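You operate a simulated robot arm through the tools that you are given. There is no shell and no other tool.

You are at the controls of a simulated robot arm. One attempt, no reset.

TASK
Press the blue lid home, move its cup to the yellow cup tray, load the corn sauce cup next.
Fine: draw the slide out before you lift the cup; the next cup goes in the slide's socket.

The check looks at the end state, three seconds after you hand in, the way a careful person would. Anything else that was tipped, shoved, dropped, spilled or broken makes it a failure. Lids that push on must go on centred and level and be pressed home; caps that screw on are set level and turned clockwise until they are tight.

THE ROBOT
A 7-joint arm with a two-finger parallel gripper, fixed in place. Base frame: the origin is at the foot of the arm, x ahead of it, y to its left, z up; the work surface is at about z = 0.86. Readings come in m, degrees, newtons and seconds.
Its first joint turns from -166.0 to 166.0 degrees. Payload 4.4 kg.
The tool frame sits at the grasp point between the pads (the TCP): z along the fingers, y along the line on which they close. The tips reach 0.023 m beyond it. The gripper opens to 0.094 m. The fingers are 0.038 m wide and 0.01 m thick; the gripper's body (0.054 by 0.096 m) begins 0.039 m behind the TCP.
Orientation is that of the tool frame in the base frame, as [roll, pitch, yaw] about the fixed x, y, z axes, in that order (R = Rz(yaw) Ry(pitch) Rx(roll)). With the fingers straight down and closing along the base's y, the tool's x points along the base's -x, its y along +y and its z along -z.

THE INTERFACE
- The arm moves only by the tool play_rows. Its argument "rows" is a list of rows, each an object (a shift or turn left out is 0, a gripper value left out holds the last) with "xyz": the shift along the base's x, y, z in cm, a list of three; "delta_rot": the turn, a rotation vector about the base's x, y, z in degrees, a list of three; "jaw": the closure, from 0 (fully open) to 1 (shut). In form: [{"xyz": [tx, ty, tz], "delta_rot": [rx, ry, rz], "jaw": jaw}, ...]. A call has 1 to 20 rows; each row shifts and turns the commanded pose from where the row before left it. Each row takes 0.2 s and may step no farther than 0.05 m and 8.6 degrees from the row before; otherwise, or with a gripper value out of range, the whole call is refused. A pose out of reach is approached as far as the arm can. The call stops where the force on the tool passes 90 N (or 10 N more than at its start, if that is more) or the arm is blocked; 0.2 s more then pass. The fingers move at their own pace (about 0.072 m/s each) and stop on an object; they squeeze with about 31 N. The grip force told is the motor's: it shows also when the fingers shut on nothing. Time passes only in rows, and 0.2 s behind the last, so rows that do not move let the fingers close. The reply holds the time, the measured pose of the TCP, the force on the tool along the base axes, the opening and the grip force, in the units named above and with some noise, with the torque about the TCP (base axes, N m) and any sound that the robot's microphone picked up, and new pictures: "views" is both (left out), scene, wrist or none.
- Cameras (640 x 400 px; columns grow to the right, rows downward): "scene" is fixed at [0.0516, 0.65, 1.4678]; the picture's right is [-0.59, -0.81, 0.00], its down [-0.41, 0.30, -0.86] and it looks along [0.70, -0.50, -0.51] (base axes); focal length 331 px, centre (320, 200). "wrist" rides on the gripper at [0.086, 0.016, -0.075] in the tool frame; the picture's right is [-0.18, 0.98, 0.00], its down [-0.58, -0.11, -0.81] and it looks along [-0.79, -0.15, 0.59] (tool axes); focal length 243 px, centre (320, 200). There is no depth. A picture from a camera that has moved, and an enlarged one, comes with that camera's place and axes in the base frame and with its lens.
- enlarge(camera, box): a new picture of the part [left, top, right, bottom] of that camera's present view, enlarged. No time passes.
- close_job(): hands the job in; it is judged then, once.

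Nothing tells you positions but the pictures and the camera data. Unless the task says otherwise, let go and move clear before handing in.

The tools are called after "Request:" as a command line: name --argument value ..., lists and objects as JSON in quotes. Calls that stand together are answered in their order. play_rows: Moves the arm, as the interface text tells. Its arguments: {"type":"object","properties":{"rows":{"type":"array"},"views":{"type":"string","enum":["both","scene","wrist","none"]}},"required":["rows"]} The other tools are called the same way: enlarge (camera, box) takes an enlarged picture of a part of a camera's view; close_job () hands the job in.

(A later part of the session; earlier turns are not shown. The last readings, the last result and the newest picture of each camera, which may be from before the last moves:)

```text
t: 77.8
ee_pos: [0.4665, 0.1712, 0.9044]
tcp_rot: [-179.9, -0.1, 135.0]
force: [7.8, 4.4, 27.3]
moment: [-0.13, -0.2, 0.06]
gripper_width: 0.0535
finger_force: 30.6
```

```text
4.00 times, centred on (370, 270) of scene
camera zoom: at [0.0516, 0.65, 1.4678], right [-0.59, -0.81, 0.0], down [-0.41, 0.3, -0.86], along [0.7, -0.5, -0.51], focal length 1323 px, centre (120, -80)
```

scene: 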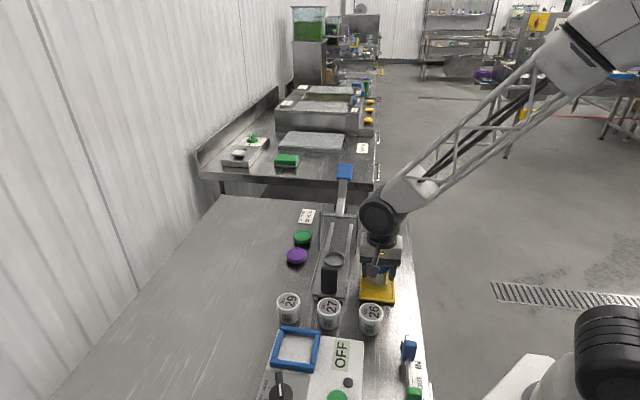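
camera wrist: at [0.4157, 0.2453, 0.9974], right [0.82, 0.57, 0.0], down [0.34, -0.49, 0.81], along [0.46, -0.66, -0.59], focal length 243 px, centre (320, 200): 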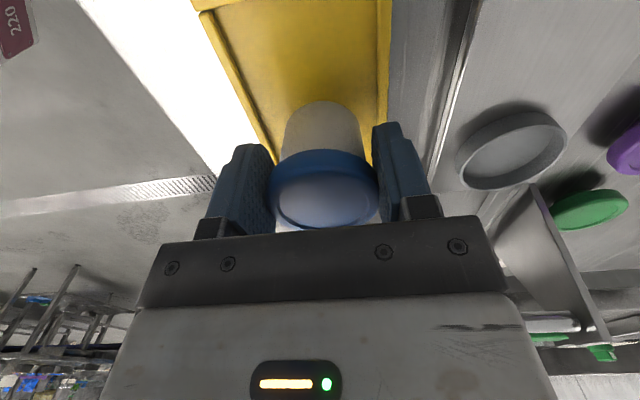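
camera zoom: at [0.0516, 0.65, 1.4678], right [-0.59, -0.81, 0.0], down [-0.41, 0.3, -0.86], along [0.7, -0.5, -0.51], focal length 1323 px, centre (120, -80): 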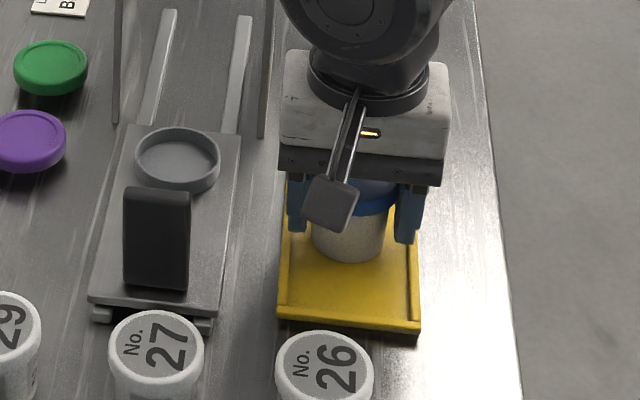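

The cup touched down at TCP z ≈ 0.910, and the fingers then slid a few millimetres down the lid; the cup is standing on the tray floor. I'll open gently and lift straight up.

Request:
play_rows --rows '[{"jaw": 0.4}, {"jaw": 0.35}, {"jaw": 0.3}, {"jaw": 0.25}, {"xyz": [0, 0, 1]}, {"xyz": [0, 0, 2]}, {"xyz": [0, 0, 4]}, {"xyz": [0, 0, 4.5]}, {"xyz": [0, 0, 4.5]}, {"xyz": [0, 0, 4]}, {}]'

Request:
enlarge --camera "scene" --box '[320, 220, 420, 320]'

Request:
enlarge --camera "wrist" --box '[240, 0, 440, 160]'

```text
t: 80.2
ee_pos: [0.4669, 0.1722, 1.1053]
tcp_rot: [-180.0, -0.1, 135.0]
force: [-0.8, 0.4, -0.4]
moment: [0.0, -0.02, 0.01]
gripper_width: 0.0704
finger_force: 0.1
camera wrist: at [0.416, 0.2453, 1.1791], right [0.82, 0.57, 0.0], down [0.34, -0.49, 0.81], along [0.46, -0.66, -0.59], focal length 243 px, centre (320, 200)
```

scene: 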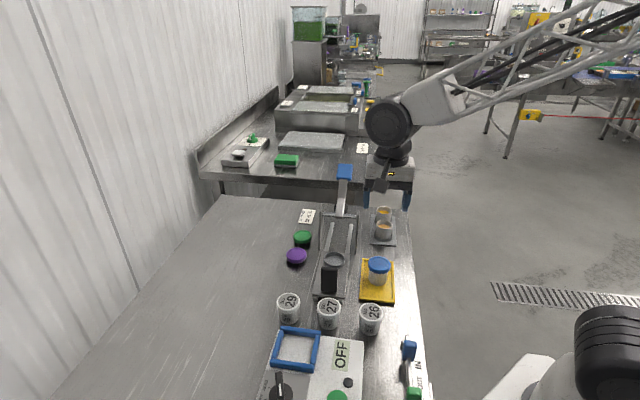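
wrist: 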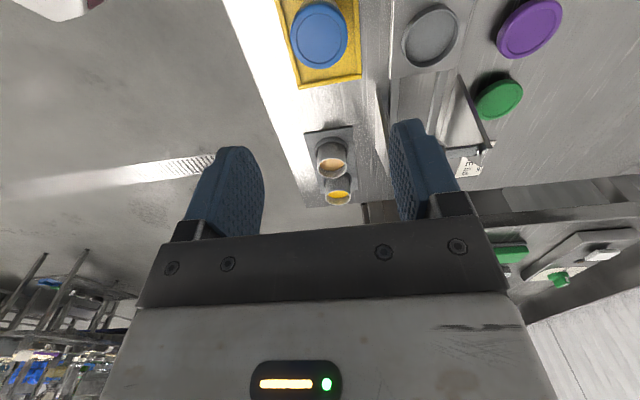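

```text
4.00 times, centred on (370, 270) of scene
camera zoom: at [0.0516, 0.65, 1.4678], right [-0.59, -0.81, 0.0], down [-0.41, 0.3, -0.86], along [0.7, -0.5, -0.51], focal length 1323 px, centre (120, -80)
```

zoom: 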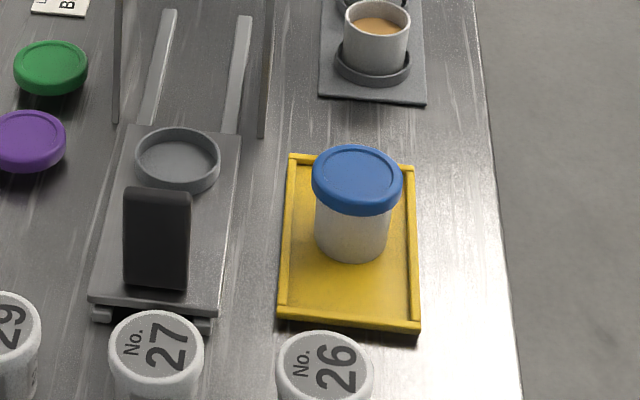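

```text
2.50 times, centred on (340, 80) of wrist
camera zoom: at [0.416, 0.2453, 1.1791], right [0.82, 0.57, 0.0], down [0.34, -0.49, 0.81], along [0.46, -0.66, -0.59], focal length 606 px, centre (270, 500)
```

zoom: 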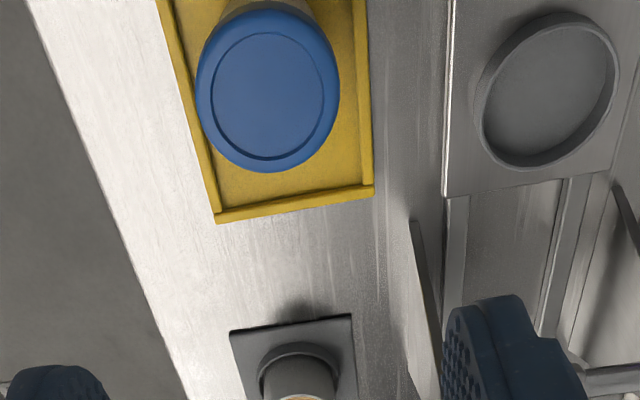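

The lidded cup stands upright in the yellow tray. The corn sauce cup, the yellow one at the far end, should be near (0.642, −0.020). I'll hover over it and look.

Request:
play_rows --rows '[{"xyz": [2.5, -2.7, 0], "jaw": 0}, {"xyz": [3.0, -3.3, 0]}, {"xyz": [3.0, -3.3, 0]}, {"xyz": [3.0, -3.3, 0]}, {"xyz": [3.0, -3.3, 0]}, {"xyz": [3.0, -3.3, 0]}, {"xyz": [0, 0, -3]}, {"xyz": [0, 0, -3]}, {}]'

Request:
enlarge --camera "wrist" --box '[220, 0, 420, 160]'

Request:
enlarge --camera "scene" --box '[340, 170, 430, 260]'

```text
t: 82.2
ee_pos: [0.6423, -0.0188, 1.047]
tcp_rot: [180.0, -0.1, 135.0]
force: [-0.4, 0.1, 0.6]
moment: [0.0, 0.0, 0.03]
gripper_width: 0.0938
finger_force: 0.1
camera wrist: at [0.5912, 0.0539, 1.1197], right [0.82, 0.57, 0.0], down [0.34, -0.49, 0.81], along [0.46, -0.66, -0.59], focal length 243 px, centre (320, 200)
```

scene: 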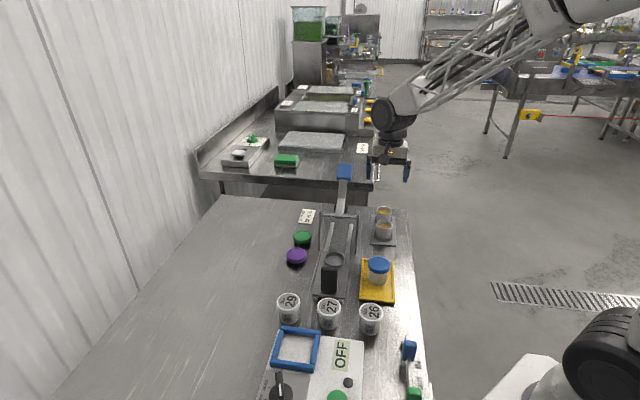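
wrist: 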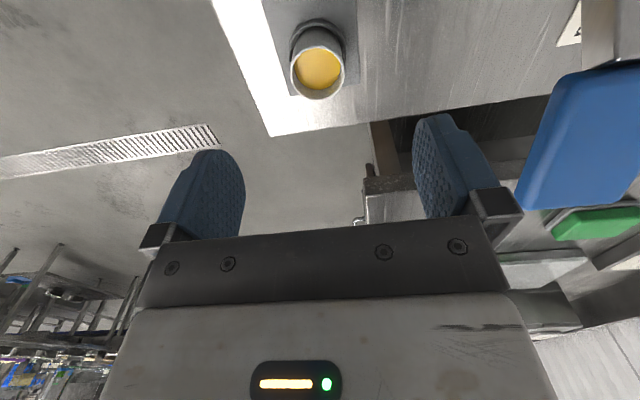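

```text
2.50 times, centred on (320, 80) of wrist
camera zoom: at [0.5912, 0.0539, 1.1197], right [0.82, 0.57, 0.0], down [0.34, -0.49, 0.81], along [0.46, -0.66, -0.59], focal length 606 px, centre (320, 500)
```

zoom: 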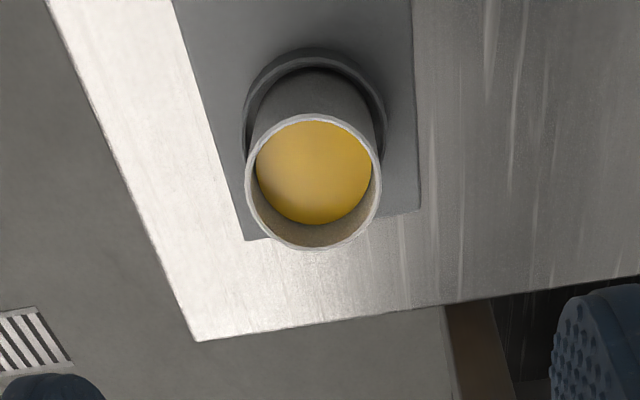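

```text
4.44 times, centred on (385, 215) of scene
camera zoom: at [0.0516, 0.65, 1.4678], right [-0.59, -0.81, 0.0], down [-0.41, 0.3, -0.86], along [0.7, -0.5, -0.51], focal length 1470 px, centre (31, 133)
```

zoom: 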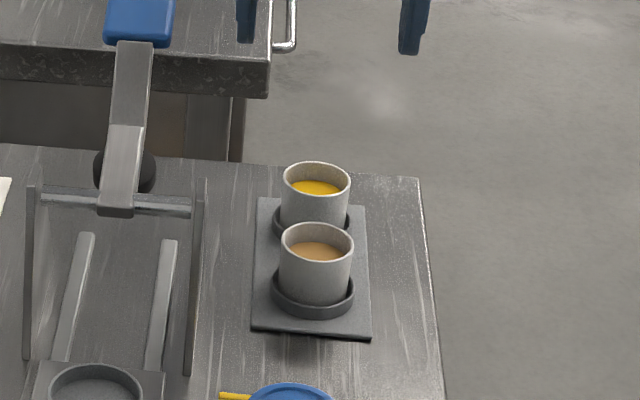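

The wrist view puts the corn cup at about (0.643, −0.027). I'll shift over it, drop part way and re-check.

Request:
play_rows --rows '[{"xyz": [0.05, -0.4, -1]}, {"xyz": [0.05, -0.43, -2]}, {"xyz": [0, 0, -2.5]}, {"xyz": [0, 0, -2]}, {}]'

Request:
enlarge --camera "wrist" --box '[220, 80, 420, 240]'

Request:
enlarge --camera "scene" --box '[340, 170, 430, 260]'

```text
t: 83.4
ee_pos: [0.6432, -0.0284, 0.971]
tcp_rot: [-180.0, 0.0, 135.0]
force: [0.0, -0.2, 0.3]
moment: [-0.02, -0.01, 0.0]
gripper_width: 0.0938
finger_force: 0.2
camera wrist: at [0.592, 0.0447, 1.0445], right [0.82, 0.57, 0.0], down [0.34, -0.49, 0.81], along [0.46, -0.66, -0.59], focal length 243 px, centre (320, 200)
```

scene: 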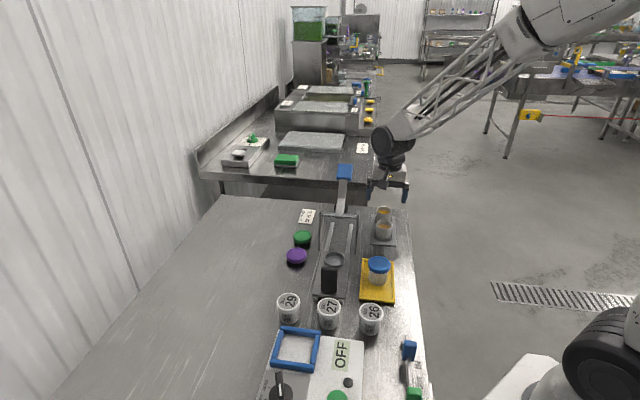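
wrist: 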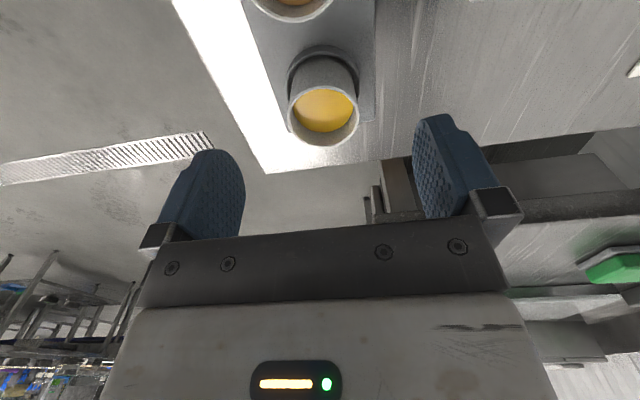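

```text
2.50 times, centred on (320, 160) of wrist
camera zoom: at [0.592, 0.0447, 1.0445], right [0.82, 0.57, 0.0], down [0.34, -0.49, 0.81], along [0.46, -0.66, -0.59], focal length 606 px, centre (320, 300)
```

zoom: 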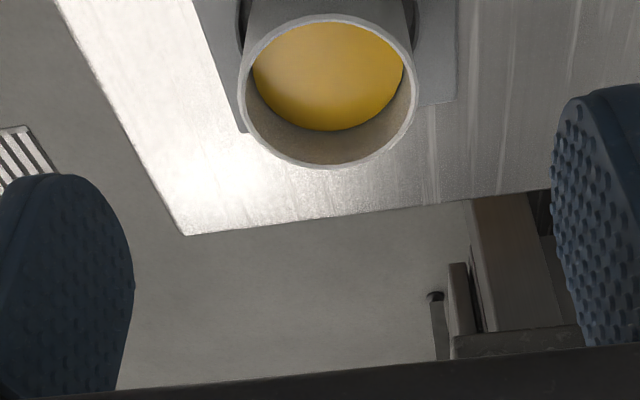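

```text
4.44 times, centred on (385, 215) of scene
camera zoom: at [0.0516, 0.65, 1.4678], right [-0.59, -0.81, 0.0], down [-0.41, 0.3, -0.86], along [0.7, -0.5, -0.51], focal length 1470 px, centre (31, 133)
```

zoom: 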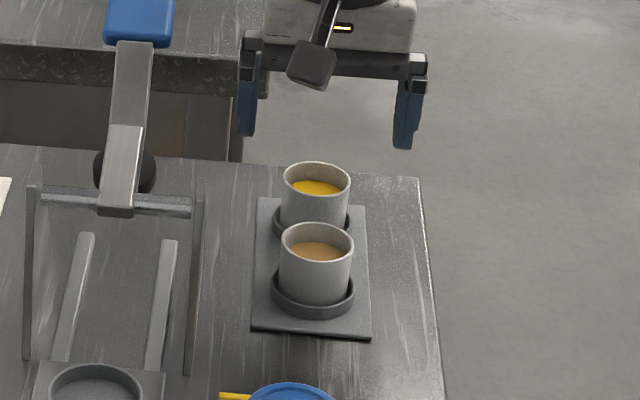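

Centred within about a millimetre. The rim is near z ≈ 0.909 and the holder ring top near 0.882, so I'll lower to TCP z ≈ 0.910, which keeps the tips above the ring.

Request:
play_rows --rows '[{"xyz": [0, 0, -2]}, {"xyz": [0, 0, -2]}, {"xyz": [0, 0, -1.2]}, {"xyz": [0, 0, -0.7]}, {}]'

Request:
enlarge --camera "wrist" --box '[220, 80, 420, 240]'

Request:
enlarge --camera "scene" --box '[340, 170, 430, 260]'

```text
t: 84.6
ee_pos: [0.6431, -0.0273, 0.9118]
tcp_rot: [-179.9, -0.2, 135.0]
force: [-0.2, -0.7, 0.9]
moment: [0.04, 0.02, 0.02]
gripper_width: 0.0939
finger_force: 0.0
camera wrist: at [0.5918, 0.0447, 0.9848], right [0.82, 0.57, 0.0], down [0.34, -0.49, 0.81], along [0.46, -0.66, -0.59], focal length 243 px, centre (320, 200)
```

scene: 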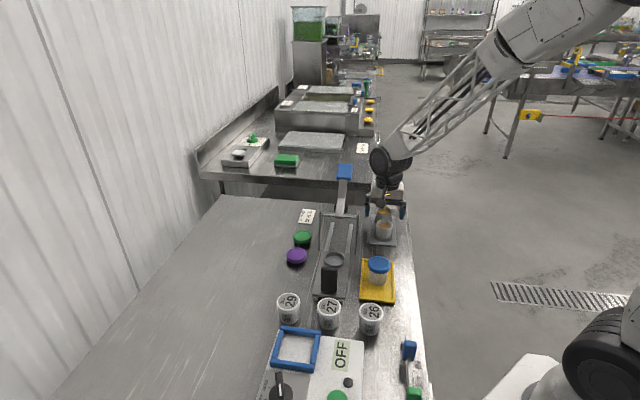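
wrist: 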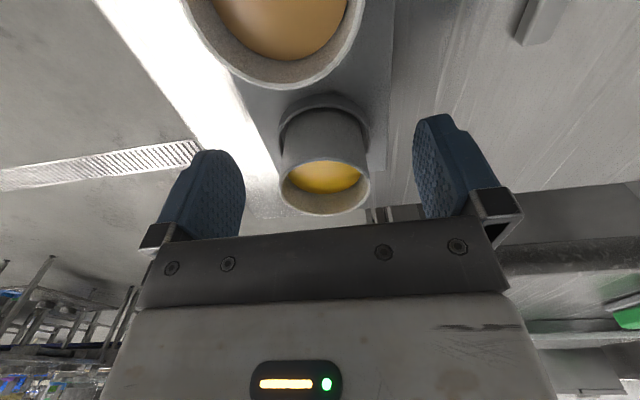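

```text
2.50 times, centred on (320, 160) of wrist
camera zoom: at [0.5918, 0.0447, 0.9848], right [0.82, 0.57, 0.0], down [0.34, -0.49, 0.81], along [0.46, -0.66, -0.59], focal length 606 px, centre (320, 300)
```

zoom: 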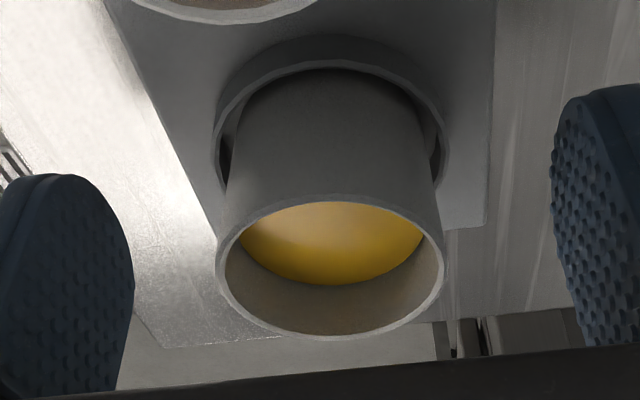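

```text
4.44 times, centred on (385, 215) of scene
camera zoom: at [0.0516, 0.65, 1.4678], right [-0.59, -0.81, 0.0], down [-0.41, 0.3, -0.86], along [0.7, -0.5, -0.51], focal length 1470 px, centre (31, 133)
```

zoom: 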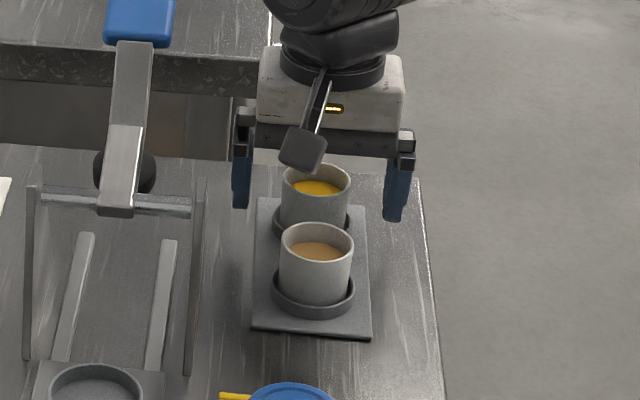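

The views together suggest the cup sits about 6 mm further along the slide direction than my TCP. I'll shift that way before closing so it's centred on the pads.

Request:
play_rows --rows '[{"xyz": [0.2, -0.2, 0]}, {"xyz": [0.22, -0.22, 0]}, {}]' --views "wrist"

Request:
enlarge --camera "wrist" --box '[220, 80, 420, 240]'

```text
t: 85.4
ee_pos: [0.6464, -0.0326, 0.9114]
tcp_rot: [-180.0, -0.1, 134.9]
force: [-0.2, -0.1, -0.3]
moment: [-0.01, 0.02, 0.0]
gripper_width: 0.0941
finger_force: 0.1
camera wrist: at [0.5959, 0.0408, 0.9849], right [0.82, 0.57, 0.0], down [0.34, -0.49, 0.81], along [0.46, -0.66, -0.59], focal length 243 px, centre (320, 200)
```

wrist: 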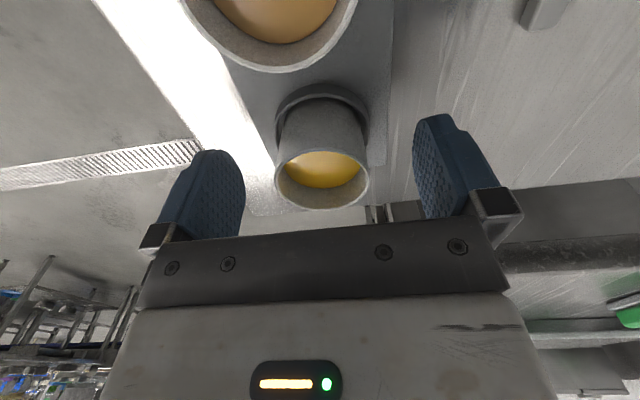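

```text
2.50 times, centred on (320, 160) of wrist
camera zoom: at [0.5959, 0.0408, 0.9849], right [0.82, 0.57, 0.0], down [0.34, -0.49, 0.81], along [0.46, -0.66, -0.59], focal length 606 px, centre (320, 300)
```

zoom: 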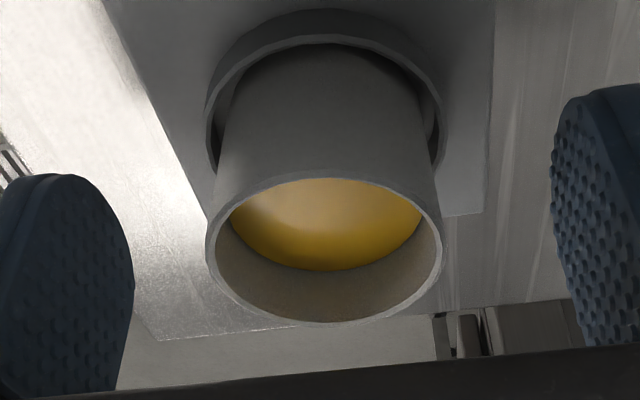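

Request:
play_rows --rows '[{"jaw": 0.2}, {"jaw": 0.35}, {"jaw": 0.42}, {"jaw": 0.46}, {"jaw": 0.49}, {"jaw": 0.52}, {"jaw": 0.6}, {"jaw": 0.6}, {}]' --views "wrist"

Request:
enlarge --camera "wrist" --box '[220, 80, 420, 240]'

```text
t: 87.4
ee_pos: [0.6469, -0.0305, 0.9121]
tcp_rot: [180.0, -0.1, 135.0]
force: [0.3, 0.9, 0.4]
moment: [0.01, 0.0, 0.01]
gripper_width: 0.0475
finger_force: 30.8
camera wrist: at [0.5958, 0.0408, 0.9849], right [0.82, 0.57, 0.0], down [0.34, -0.49, 0.81], along [0.46, -0.66, -0.59], focal length 243 px, centre (320, 200)
```

wrist: 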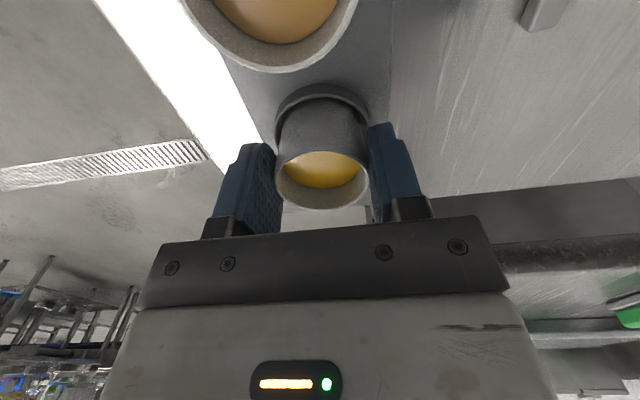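

```text
2.50 times, centred on (320, 160) of wrist
camera zoom: at [0.5958, 0.0408, 0.9849], right [0.82, 0.57, 0.0], down [0.34, -0.49, 0.81], along [0.46, -0.66, -0.59], focal length 606 px, centre (320, 300)
```

zoom: 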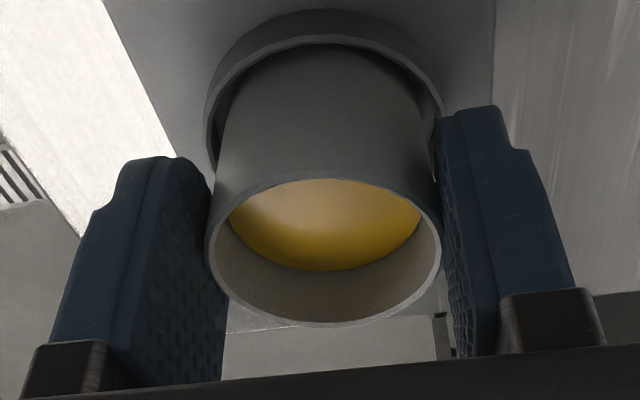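

The corn cup is gripped at 0.0475 m with no side load. I'll lift it slowly and level out of its holder.

Request:
play_rows --rows '[{"xyz": [0, 0, 0.3]}, {"xyz": [0, 0, 0.5]}, {"xyz": [0, 0, 0.8]}, {"xyz": [0, 0, 0.8]}, {"xyz": [0, 0, 0.6]}, {}]'

Request:
enlarge --camera "scene" --box '[340, 170, 430, 260]'

```text
t: 88.8
ee_pos: [0.6462, -0.0318, 0.9413]
tcp_rot: [180.0, -0.1, 135.0]
force: [-0.2, 0.3, -0.8]
moment: [0.01, -0.01, -0.02]
gripper_width: 0.0473
finger_force: 30.9
camera wrist: at [0.5955, 0.0408, 1.0151], right [0.82, 0.57, 0.0], down [0.34, -0.49, 0.81], along [0.46, -0.66, -0.59], focal length 243 px, centre (320, 200)
```

scene: 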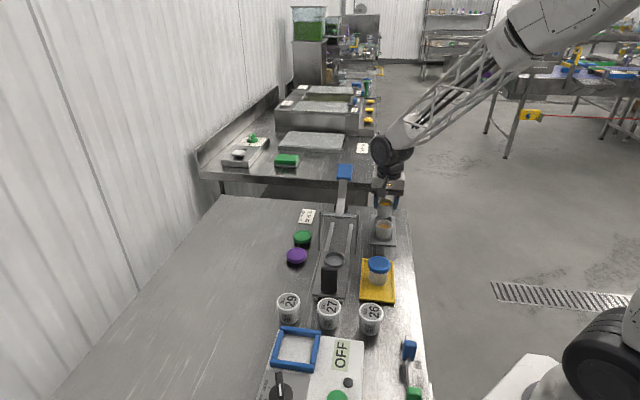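
wrist: 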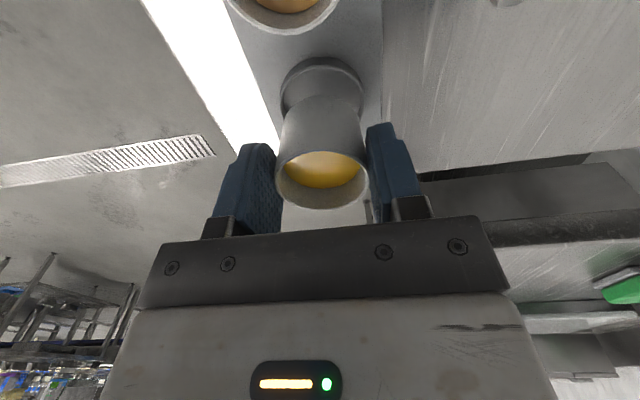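

```text
4.44 times, centred on (385, 215) of scene
camera zoom: at [0.0516, 0.65, 1.4678], right [-0.59, -0.81, 0.0], down [-0.41, 0.3, -0.86], along [0.7, -0.5, -0.51], focal length 1470 px, centre (31, 133)
```

zoom: 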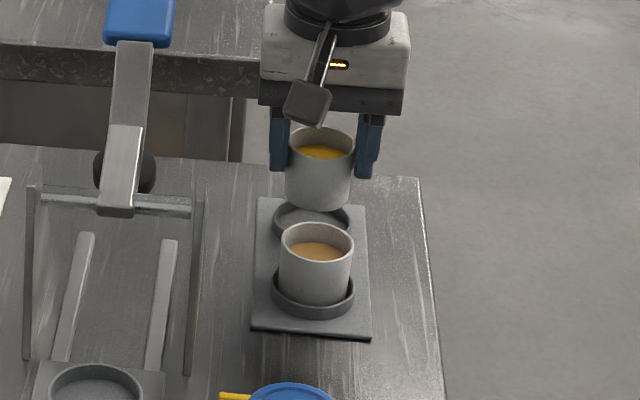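

The cup is out of its holder and level. I'll raise it further, then carry it gently back along the right-hand side, clear of the press posts, at a safe height over the other cups.

Request:
play_rows --rows '[{"xyz": [0, 0, 0.5]}, {"xyz": [0, 0, 1.0]}, {"xyz": [0, 0, 1.4]}, {"xyz": [0, 0, 1.6]}, {"xyz": [0, 0, 1.6]}, {"xyz": [0, 0, 1.2]}, {"xyz": [0, 0, 0.7]}, {"xyz": [0, 0, 0.4]}, {}, {"xyz": [-0.3, 0.3, 0]}, {"xyz": [-0.6, 0.6, 0]}, {"xyz": [-0.9, 0.9, 0]}, {"xyz": [-1.2, 1.2, 0]}, {"xyz": [-1.3, 1.3, 0]}, {"xyz": [-1.3, 1.3, 0]}, {"xyz": [-1.3, 1.3, 0]}, {"xyz": [-1.3, 1.3, 0]}, {"xyz": [-1.3, 1.3, 0]}, {"xyz": [-1.3, 1.3, 0]}, {"xyz": [-1.3, 1.3, 0]}]' --views "both"

```text
t: 93.0
ee_pos: [0.525, 0.0888, 1.025]
tcp_rot: [-180.0, -0.2, 135.1]
force: [-0.4, -0.2, -0.5]
moment: [0.01, -0.05, 0.01]
gripper_width: 0.0473
finger_force: 31.3
camera wrist: at [0.4749, 0.1616, 1.0986], right [0.82, 0.57, 0.0], down [0.34, -0.49, 0.81], along [0.46, -0.66, -0.59], focal length 243 px, centre (320, 200)
```

scene: 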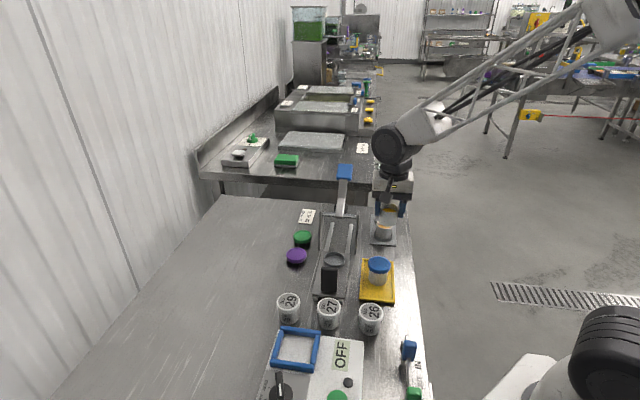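
wrist: 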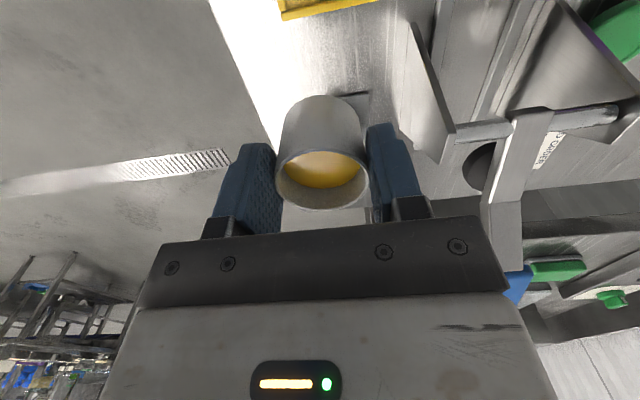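

Request:
play_rows --rows '[{"xyz": [-1.2, 1.2, 0]}, {"xyz": [-1.2, 1.2, 0]}, {"xyz": [-1.1, 1.1, 0]}, {"xyz": [-0.8, 0.8, 0]}, {"xyz": [-0.4, 0.4, 0]}, {"xyz": [-0.1, 0.1, 0]}, {"xyz": [0.3, 0.3, 0]}, {"xyz": [0.6, 0.6, 0]}, {"xyz": [0.9, 0.9, 0]}, {"xyz": [1.2, 1.2, 0]}, {"xyz": [1.3, 1.3, 0]}, {"xyz": [1.3, 1.3, 0]}, {"xyz": [1.2, 1.2, 0]}, {"xyz": [1.0, 1.0, 0]}, {"xyz": [0.7, 0.7, 0]}, {"xyz": [0.5, 0.5, 0]}, {"xyz": [0.2, 0.2, 0]}, {}, {}]' --views "both"

Request:
enlarge --camera "wrist" --box '[220, 40, 420, 240]'

Request:
enlarge --camera "scene" --box '[290, 200, 390, 300]'

```text
t: 97.0
ee_pos: [0.5696, 0.2281, 1.0265]
tcp_rot: [-180.0, -0.1, 134.9]
force: [-0.6, 0.9, -1.6]
moment: [0.01, 0.0, 0.01]
gripper_width: 0.0475
finger_force: 31.3
camera wrist: at [0.5191, 0.3014, 1.099], right [0.82, 0.57, 0.0], down [0.34, -0.49, 0.81], along [0.46, -0.66, -0.59], focal length 243 px, centre (320, 200)
```

scene: 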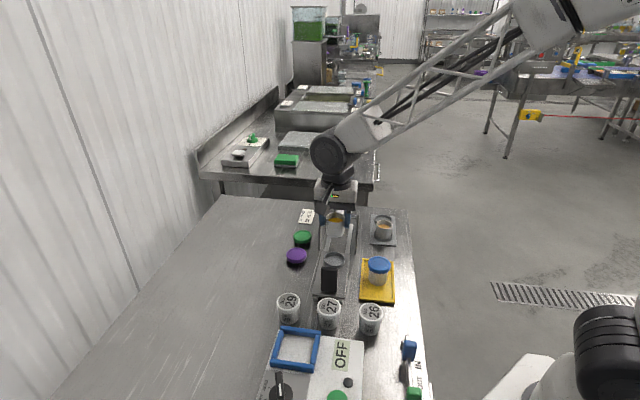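
wrist: 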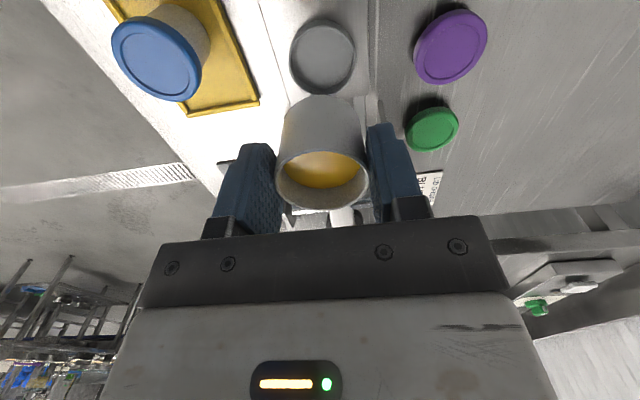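

```text
2.00 times, centred on (320, 140) of wrist
camera zoom: at [0.5191, 0.3014, 1.099], right [0.82, 0.57, 0.0], down [0.34, -0.49, 0.81], along [0.46, -0.66, -0.59], focal length 485 px, centre (320, 320)
```

zoom: 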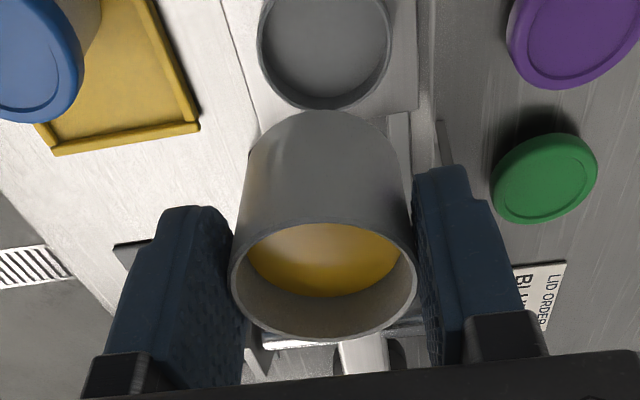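

```text
4.00 times, centred on (340, 250) of scene
camera zoom: at [0.0516, 0.65, 1.4678], right [-0.59, -0.81, 0.0], down [-0.41, 0.3, -0.86], along [0.7, -0.5, -0.51], focal length 1323 px, centre (240, 0)
```

zoom: 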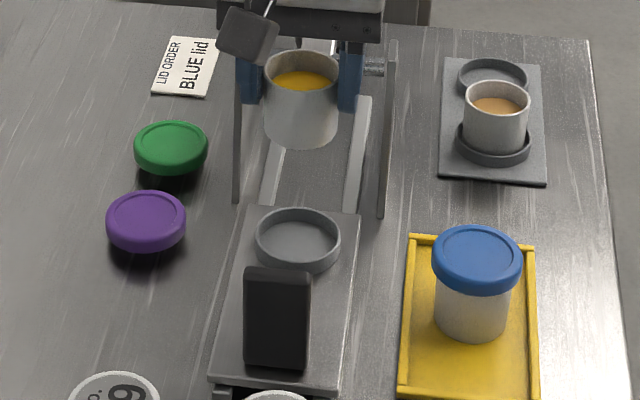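

The cup is above the socket and lines up in both views. I'll lower to just above the ring and compare the cup and ring positions before inserting.

Request:
play_rows --rows '[{"xyz": [0, 0, -0.5]}, {"xyz": [0, 0, -1.0]}, {"xyz": [0, 0, -1.4]}, {"xyz": [0, 0, -1.4]}, {"xyz": [0, 0, -1.2]}, {"xyz": [0, 0, -0.8]}, {"xyz": [0, 0, -0.5]}, {}, {}]'

Request:
enlarge --camera "wrist" --box '[220, 40, 420, 200]'

Request:
enlarge --camera "scene" --box '[300, 220, 370, 290]'

```text
t: 99.0
ee_pos: [0.5712, 0.2284, 0.9577]
tcp_rot: [-179.9, -0.2, 135.0]
force: [0.3, 0.7, -0.6]
moment: [0.03, 0.01, 0.01]
gripper_width: 0.0472
finger_force: 30.7
camera wrist: at [0.5193, 0.3018, 1.0312], right [0.82, 0.57, 0.0], down [0.34, -0.49, 0.81], along [0.46, -0.66, -0.59], focal length 243 px, centre (320, 200)
```

scene: 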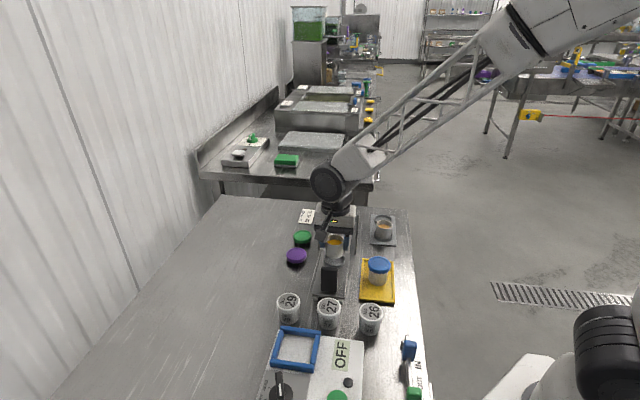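
wrist: 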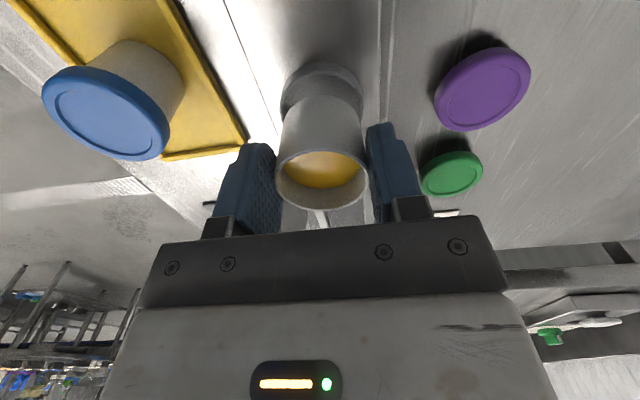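

```text
2.50 times, centred on (320, 120) of wrist
camera zoom: at [0.5193, 0.3018, 1.0312], right [0.82, 0.57, 0.0], down [0.34, -0.49, 0.81], along [0.46, -0.66, -0.59], focal length 606 px, centre (320, 400)
```

zoom: 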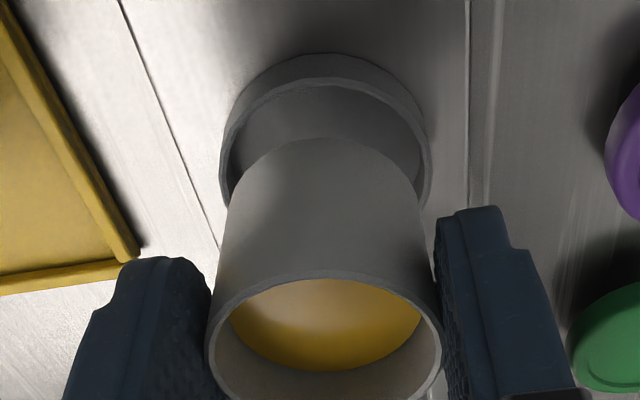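

```text
5.71 times, centred on (335, 255) of scene
camera zoom: at [0.0516, 0.65, 1.4678], right [-0.59, -0.81, 0.0], down [-0.41, 0.3, -0.86], along [0.7, -0.5, -0.51], focal length 1890 px, centre (234, -114)
```

zoom: 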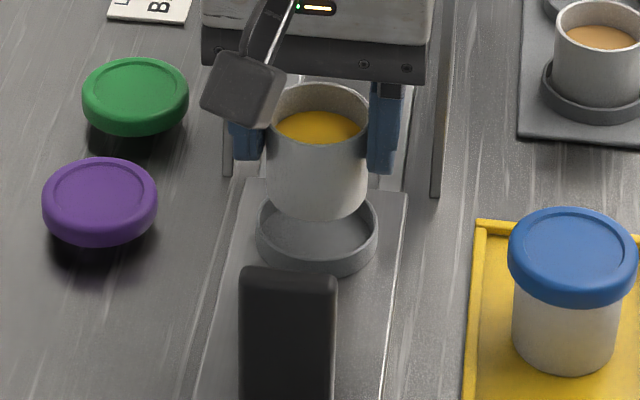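

Cup and ring are aligned in both views. The ring's image position also matches the picture I took when the cup came out of its identical holder. I'll lower in small steps.

Request:
play_rows --rows '[{"xyz": [0, 0, -0.3]}, {"xyz": [0, 0, -0.4]}, {"xyz": [0, 0, -0.3]}, {}, {}]'

Request:
enlarge --camera "wrist" --box '[220, 40, 420, 200]'

Request:
enlarge --camera "scene" --box '[300, 220, 370, 290]'

```text
t: 100.2
ee_pos: [0.5699, 0.2294, 0.9469]
tcp_rot: [180.0, 0.0, 135.0]
force: [-0.5, 0.1, -1.1]
moment: [-0.05, -0.04, 0.03]
gripper_width: 0.0474
finger_force: 31.1
camera wrist: at [0.5193, 0.3015, 1.0209], right [0.82, 0.57, 0.0], down [0.34, -0.49, 0.81], along [0.46, -0.66, -0.59], focal length 243 px, centre (320, 200)
```

scene: 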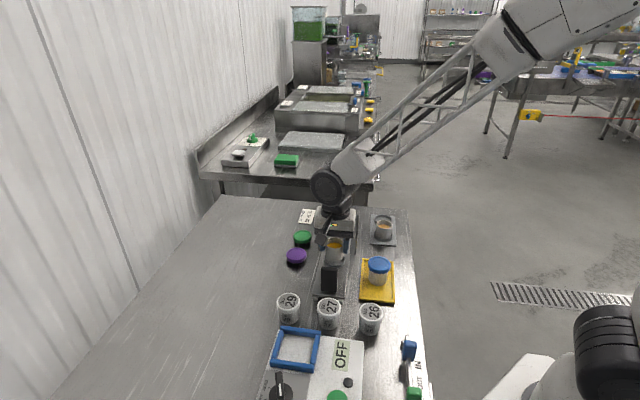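
wrist: 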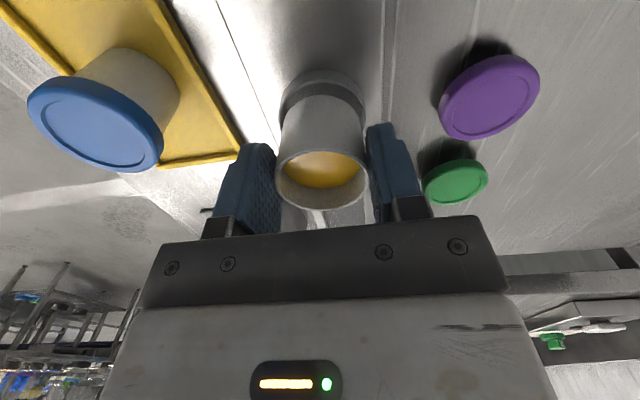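

```text
2.50 times, centred on (320, 120) of wrist
camera zoom: at [0.5193, 0.3015, 1.0209], right [0.82, 0.57, 0.0], down [0.34, -0.49, 0.81], along [0.46, -0.66, -0.59], focal length 606 px, centre (320, 400)
```

zoom: 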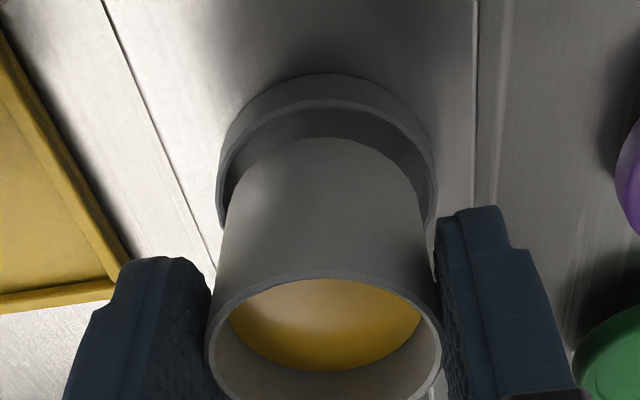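

```text
5.71 times, centred on (335, 255) of scene
camera zoom: at [0.0516, 0.65, 1.4678], right [-0.59, -0.81, 0.0], down [-0.41, 0.3, -0.86], along [0.7, -0.5, -0.51], focal length 1890 px, centre (234, -114)
```

zoom: 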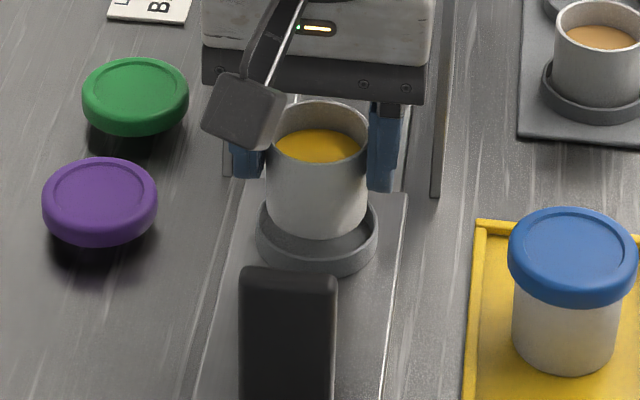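

Request:
play_rows --rows '[{"xyz": [0, 0, -0.2]}, {"xyz": [0, 0, -0.2]}, {"xyz": [0, 0, -0.1]}, {}]' --views "none"

```text
t: 101.2
ee_pos: [0.5709, 0.2287, 0.943]
tcp_rot: [-180.0, -0.1, 135.0]
force: [-0.3, -0.7, -0.5]
moment: [0.02, 0.0, -0.01]
gripper_width: 0.0475
finger_force: 30.8
```

Request:
play_rows --rows '[{"xyz": [0, 0, -0.15]}, {"xyz": [0, 0, -0.15]}, {"xyz": [0, 0, -0.1]}, {}]' --views "both"

Request:
enlarge --camera "wrist" --box '[220, 40, 420, 200]'

Request:
enlarge --camera "scene" --box '[300, 220, 370, 290]'

```text
t: 102.2
ee_pos: [0.5704, 0.2281, 0.9382]
tcp_rot: [-180.0, -0.2, 135.0]
force: [-0.5, -0.4, -1.7]
moment: [-0.03, 0.02, -0.03]
gripper_width: 0.0474
finger_force: 31.5
camera wrist: at [0.519, 0.3015, 1.012], right [0.82, 0.57, 0.0], down [0.34, -0.49, 0.81], along [0.46, -0.66, -0.59], focal length 243 px, centre (320, 200)
```

scene: 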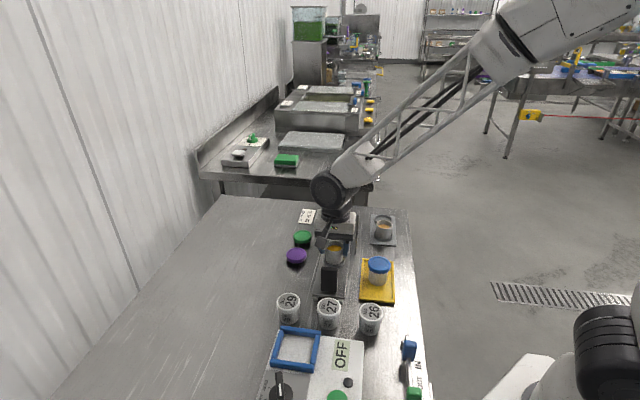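
wrist: 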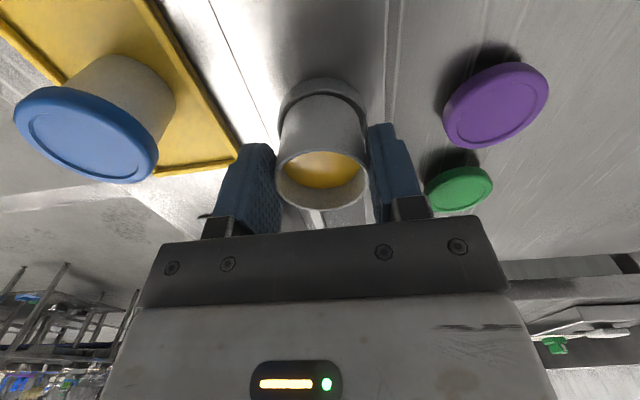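

```text
2.50 times, centred on (320, 120) of wrist
camera zoom: at [0.519, 0.3015, 1.012], right [0.82, 0.57, 0.0], down [0.34, -0.49, 0.81], along [0.46, -0.66, -0.59], focal length 606 px, centre (320, 400)
```

zoom: 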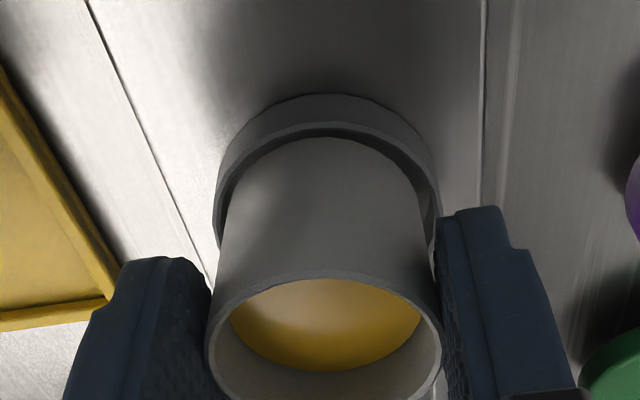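

```text
5.71 times, centred on (335, 255) of scene
camera zoom: at [0.0516, 0.65, 1.4678], right [-0.59, -0.81, 0.0], down [-0.41, 0.3, -0.86], along [0.7, -0.5, -0.51], focal length 1890 px, centre (234, -114)
```

zoom: 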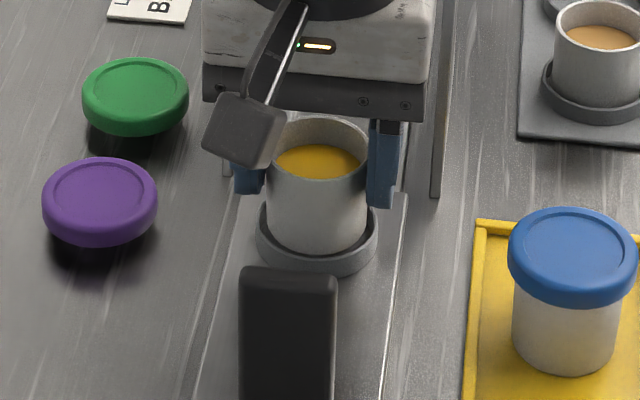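

Request:
play_rows --rows '[{"xyz": [0.02, 0.02, -0.12]}, {"xyz": [0, 0, -0.12]}, {"xyz": [0, 0, -0.12]}, {}]' --views "none"

```text
t: 103.2
ee_pos: [0.5704, 0.2296, 0.9359]
tcp_rot: [-180.0, -0.1, 135.0]
force: [-0.4, 0.1, -1.1]
moment: [0.0, 0.0, 0.01]
gripper_width: 0.0472
finger_force: 30.6
```

Request:
play_rows --rows '[{"xyz": [0, 0, -0.1]}, {"xyz": [0, 0, -0.1]}, {}]' --views "none"

```text
t: 104.0
ee_pos: [0.5705, 0.2292, 0.9336]
tcp_rot: [179.9, -0.2, 135.0]
force: [0.2, -6.8, -0.3]
moment: [-0.3, -0.01, -0.03]
gripper_width: 0.0473
finger_force: 31.6
```

Request:
play_rows --rows '[{}]' --views "both"

Request:
enlarge --camera "wrist" --box '[260, 60, 390, 160]'

Request:
enlarge --camera "scene" --box '[310, 230, 360, 280]'

```text
t: 104.4
ee_pos: [0.5702, 0.2281, 0.9328]
tcp_rot: [180.0, -0.1, 135.0]
force: [-1.2, -8.7, -1.5]
moment: [-0.31, 0.04, -0.03]
gripper_width: 0.0473
finger_force: 31.0
camera wrist: at [0.5194, 0.3019, 1.0064], right [0.82, 0.57, 0.0], down [0.34, -0.49, 0.81], along [0.46, -0.66, -0.59], focal length 243 px, centre (320, 200)
```

scene: 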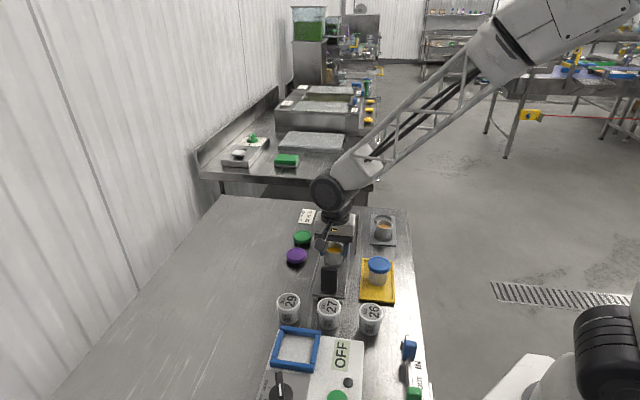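
wrist: 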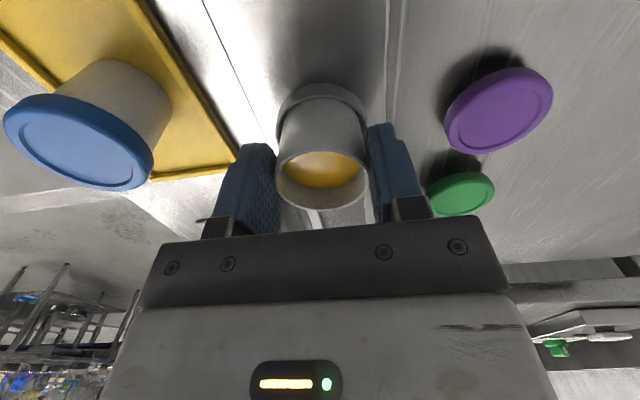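

```text
4.00 times, centred on (325, 110) of wrist
camera zoom: at [0.5194, 0.3019, 1.0064], right [0.82, 0.57, 0.0], down [0.34, -0.49, 0.81], along [0.46, -0.66, -0.59], focal length 970 px, centre (300, 560)
```

zoom: 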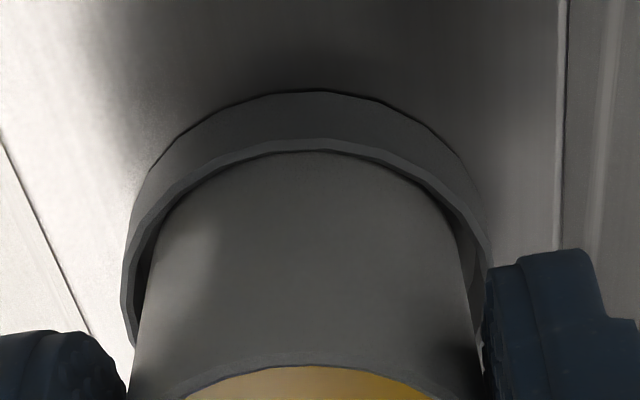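

```text
8.00 times, centred on (335, 255) of scene
camera zoom: at [0.0516, 0.65, 1.4678], right [-0.59, -0.81, 0.0], down [-0.41, 0.3, -0.86], along [0.7, -0.5, -0.51], focal length 2647 px, centre (200, -240)
```

zoom: 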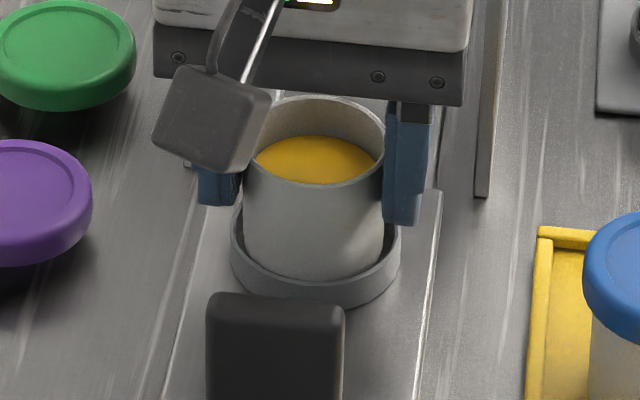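

A light side force of about 9 N shows the cup touching the near/left wall of the ring. I'll nudge away from it and re-check.

Request:
play_rows --rows '[{"xyz": [0.02, -0.1, 0]}, {}, {}]' --views "none"

```text
t: 105.2
ee_pos: [0.5712, 0.2282, 0.9324]
tcp_rot: [180.0, -0.2, 135.0]
force: [-0.3, 0.5, 0.2]
moment: [0.02, 0.0, 0.01]
gripper_width: 0.0473
finger_force: 31.0
```

The side force is gone. I'll lower in 1 mm steps.

Request:
play_rows --rows '[{"xyz": [0.02, -0.03, -0.1]}, {"xyz": [0, 0, -0.1]}, {}]' --views "none"

```text
t: 106.0
ee_pos: [0.5707, 0.2277, 0.9319]
tcp_rot: [-179.9, -0.1, 135.0]
force: [-0.6, 1.1, -0.6]
moment: [0.0, -0.02, -0.03]
gripper_width: 0.0472
finger_force: 31.6
```

Request:
play_rows --rows '[{"xyz": [0, 0, -0.1]}, {"xyz": [0, 0, -0.1]}, {}]' --views "none"

```text
t: 106.8
ee_pos: [0.57, 0.2279, 0.9284]
tcp_rot: [-180.0, -0.1, 134.9]
force: [-0.4, -0.9, -0.7]
moment: [0.01, -0.02, -0.04]
gripper_width: 0.0472
finger_force: 30.7
```

Request:
play_rows --rows '[{"xyz": [0, 0, -0.1]}, {}]' --views "none"

```text
t: 107.4
ee_pos: [0.5712, 0.227, 0.9281]
tcp_rot: [180.0, 0.0, 135.0]
force: [-0.1, 0.2, 0.0]
moment: [0.01, 0.0, -0.03]
gripper_width: 0.0473
finger_force: 30.8
```

Request:
play_rows --rows '[{"xyz": [0, 0, -0.1]}, {}]' --views "wrist"

Request:
enlarge --camera "wrist" --box '[220, 40, 420, 200]'

Request:
enlarge --camera "scene" --box '[310, 230, 360, 280]'

```text
t: 108.0
ee_pos: [0.5706, 0.2276, 0.9267]
tcp_rot: [180.0, -0.2, 135.1]
force: [-0.6, -0.5, -1.5]
moment: [0.0, 0.02, 0.01]
gripper_width: 0.0471
finger_force: 30.9
camera wrist: at [0.5198, 0.3003, 1.0004], right [0.82, 0.57, 0.0], down [0.34, -0.49, 0.81], along [0.46, -0.66, -0.59], focal length 243 px, centre (320, 200)
```

wrist: 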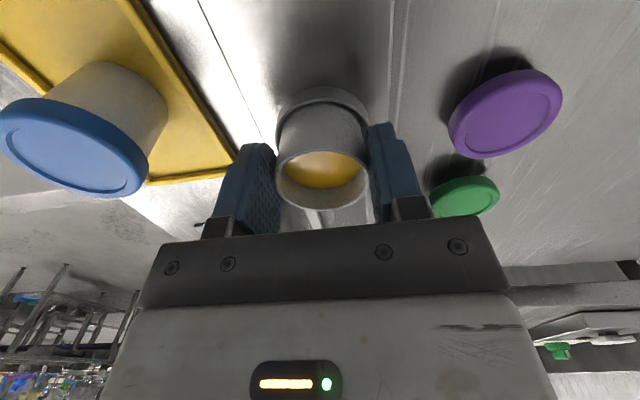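

```text
2.50 times, centred on (320, 120) of wrist
camera zoom: at [0.5198, 0.3003, 1.0004], right [0.82, 0.57, 0.0], down [0.34, -0.49, 0.81], along [0.46, -0.66, -0.59], focal length 606 px, centre (320, 400)
```

zoom: 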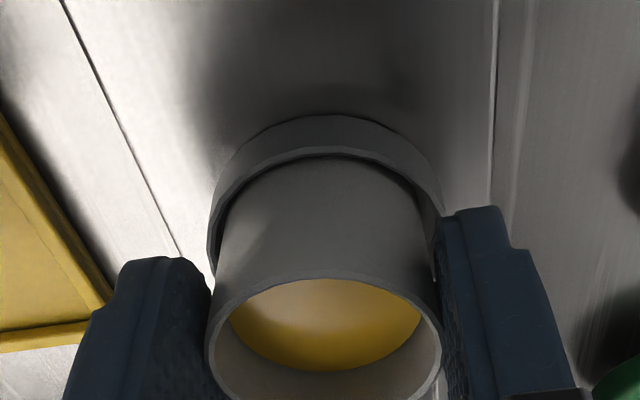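

```text
8.00 times, centred on (335, 255) of scene
camera zoom: at [0.0516, 0.65, 1.4678], right [-0.59, -0.81, 0.0], down [-0.41, 0.3, -0.86], along [0.7, -0.5, -0.51], focal length 2647 px, centre (200, -240)
```

zoom: 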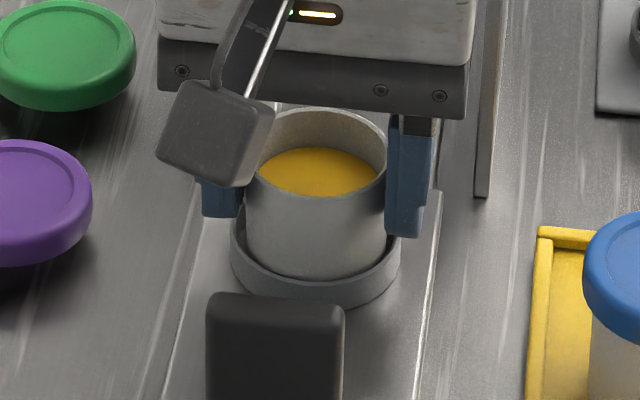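

Request:
play_rows --rows '[{"xyz": [0, 0, -0.07]}, {}]' --views "none"

```text
t: 108.6
ee_pos: [0.5701, 0.2272, 0.9264]
tcp_rot: [-180.0, 0.0, 135.0]
force: [0.4, -0.2, -1.6]
moment: [0.01, 0.01, 0.0]
gripper_width: 0.0473
finger_force: 31.0
```

Request:
play_rows --rows '[{"xyz": [0, 0, -0.07]}, {}]' --views "none"

```text
t: 109.2
ee_pos: [0.57, 0.2269, 0.9245]
tcp_rot: [180.0, -0.1, 135.0]
force: [-0.6, 0.3, -1.2]
moment: [-0.04, 0.0, -0.01]
gripper_width: 0.0472
finger_force: 31.1
```

Request:
play_rows --rows '[{"xyz": [0, 0, -0.07]}, {}]' --views "none"

```text
t: 109.8
ee_pos: [0.5715, 0.2257, 0.9252]
tcp_rot: [179.9, -0.1, 135.0]
force: [-2.9, -2.0, 14.5]
moment: [-0.12, 0.07, -0.01]
gripper_width: 0.0471
finger_force: 31.3
```

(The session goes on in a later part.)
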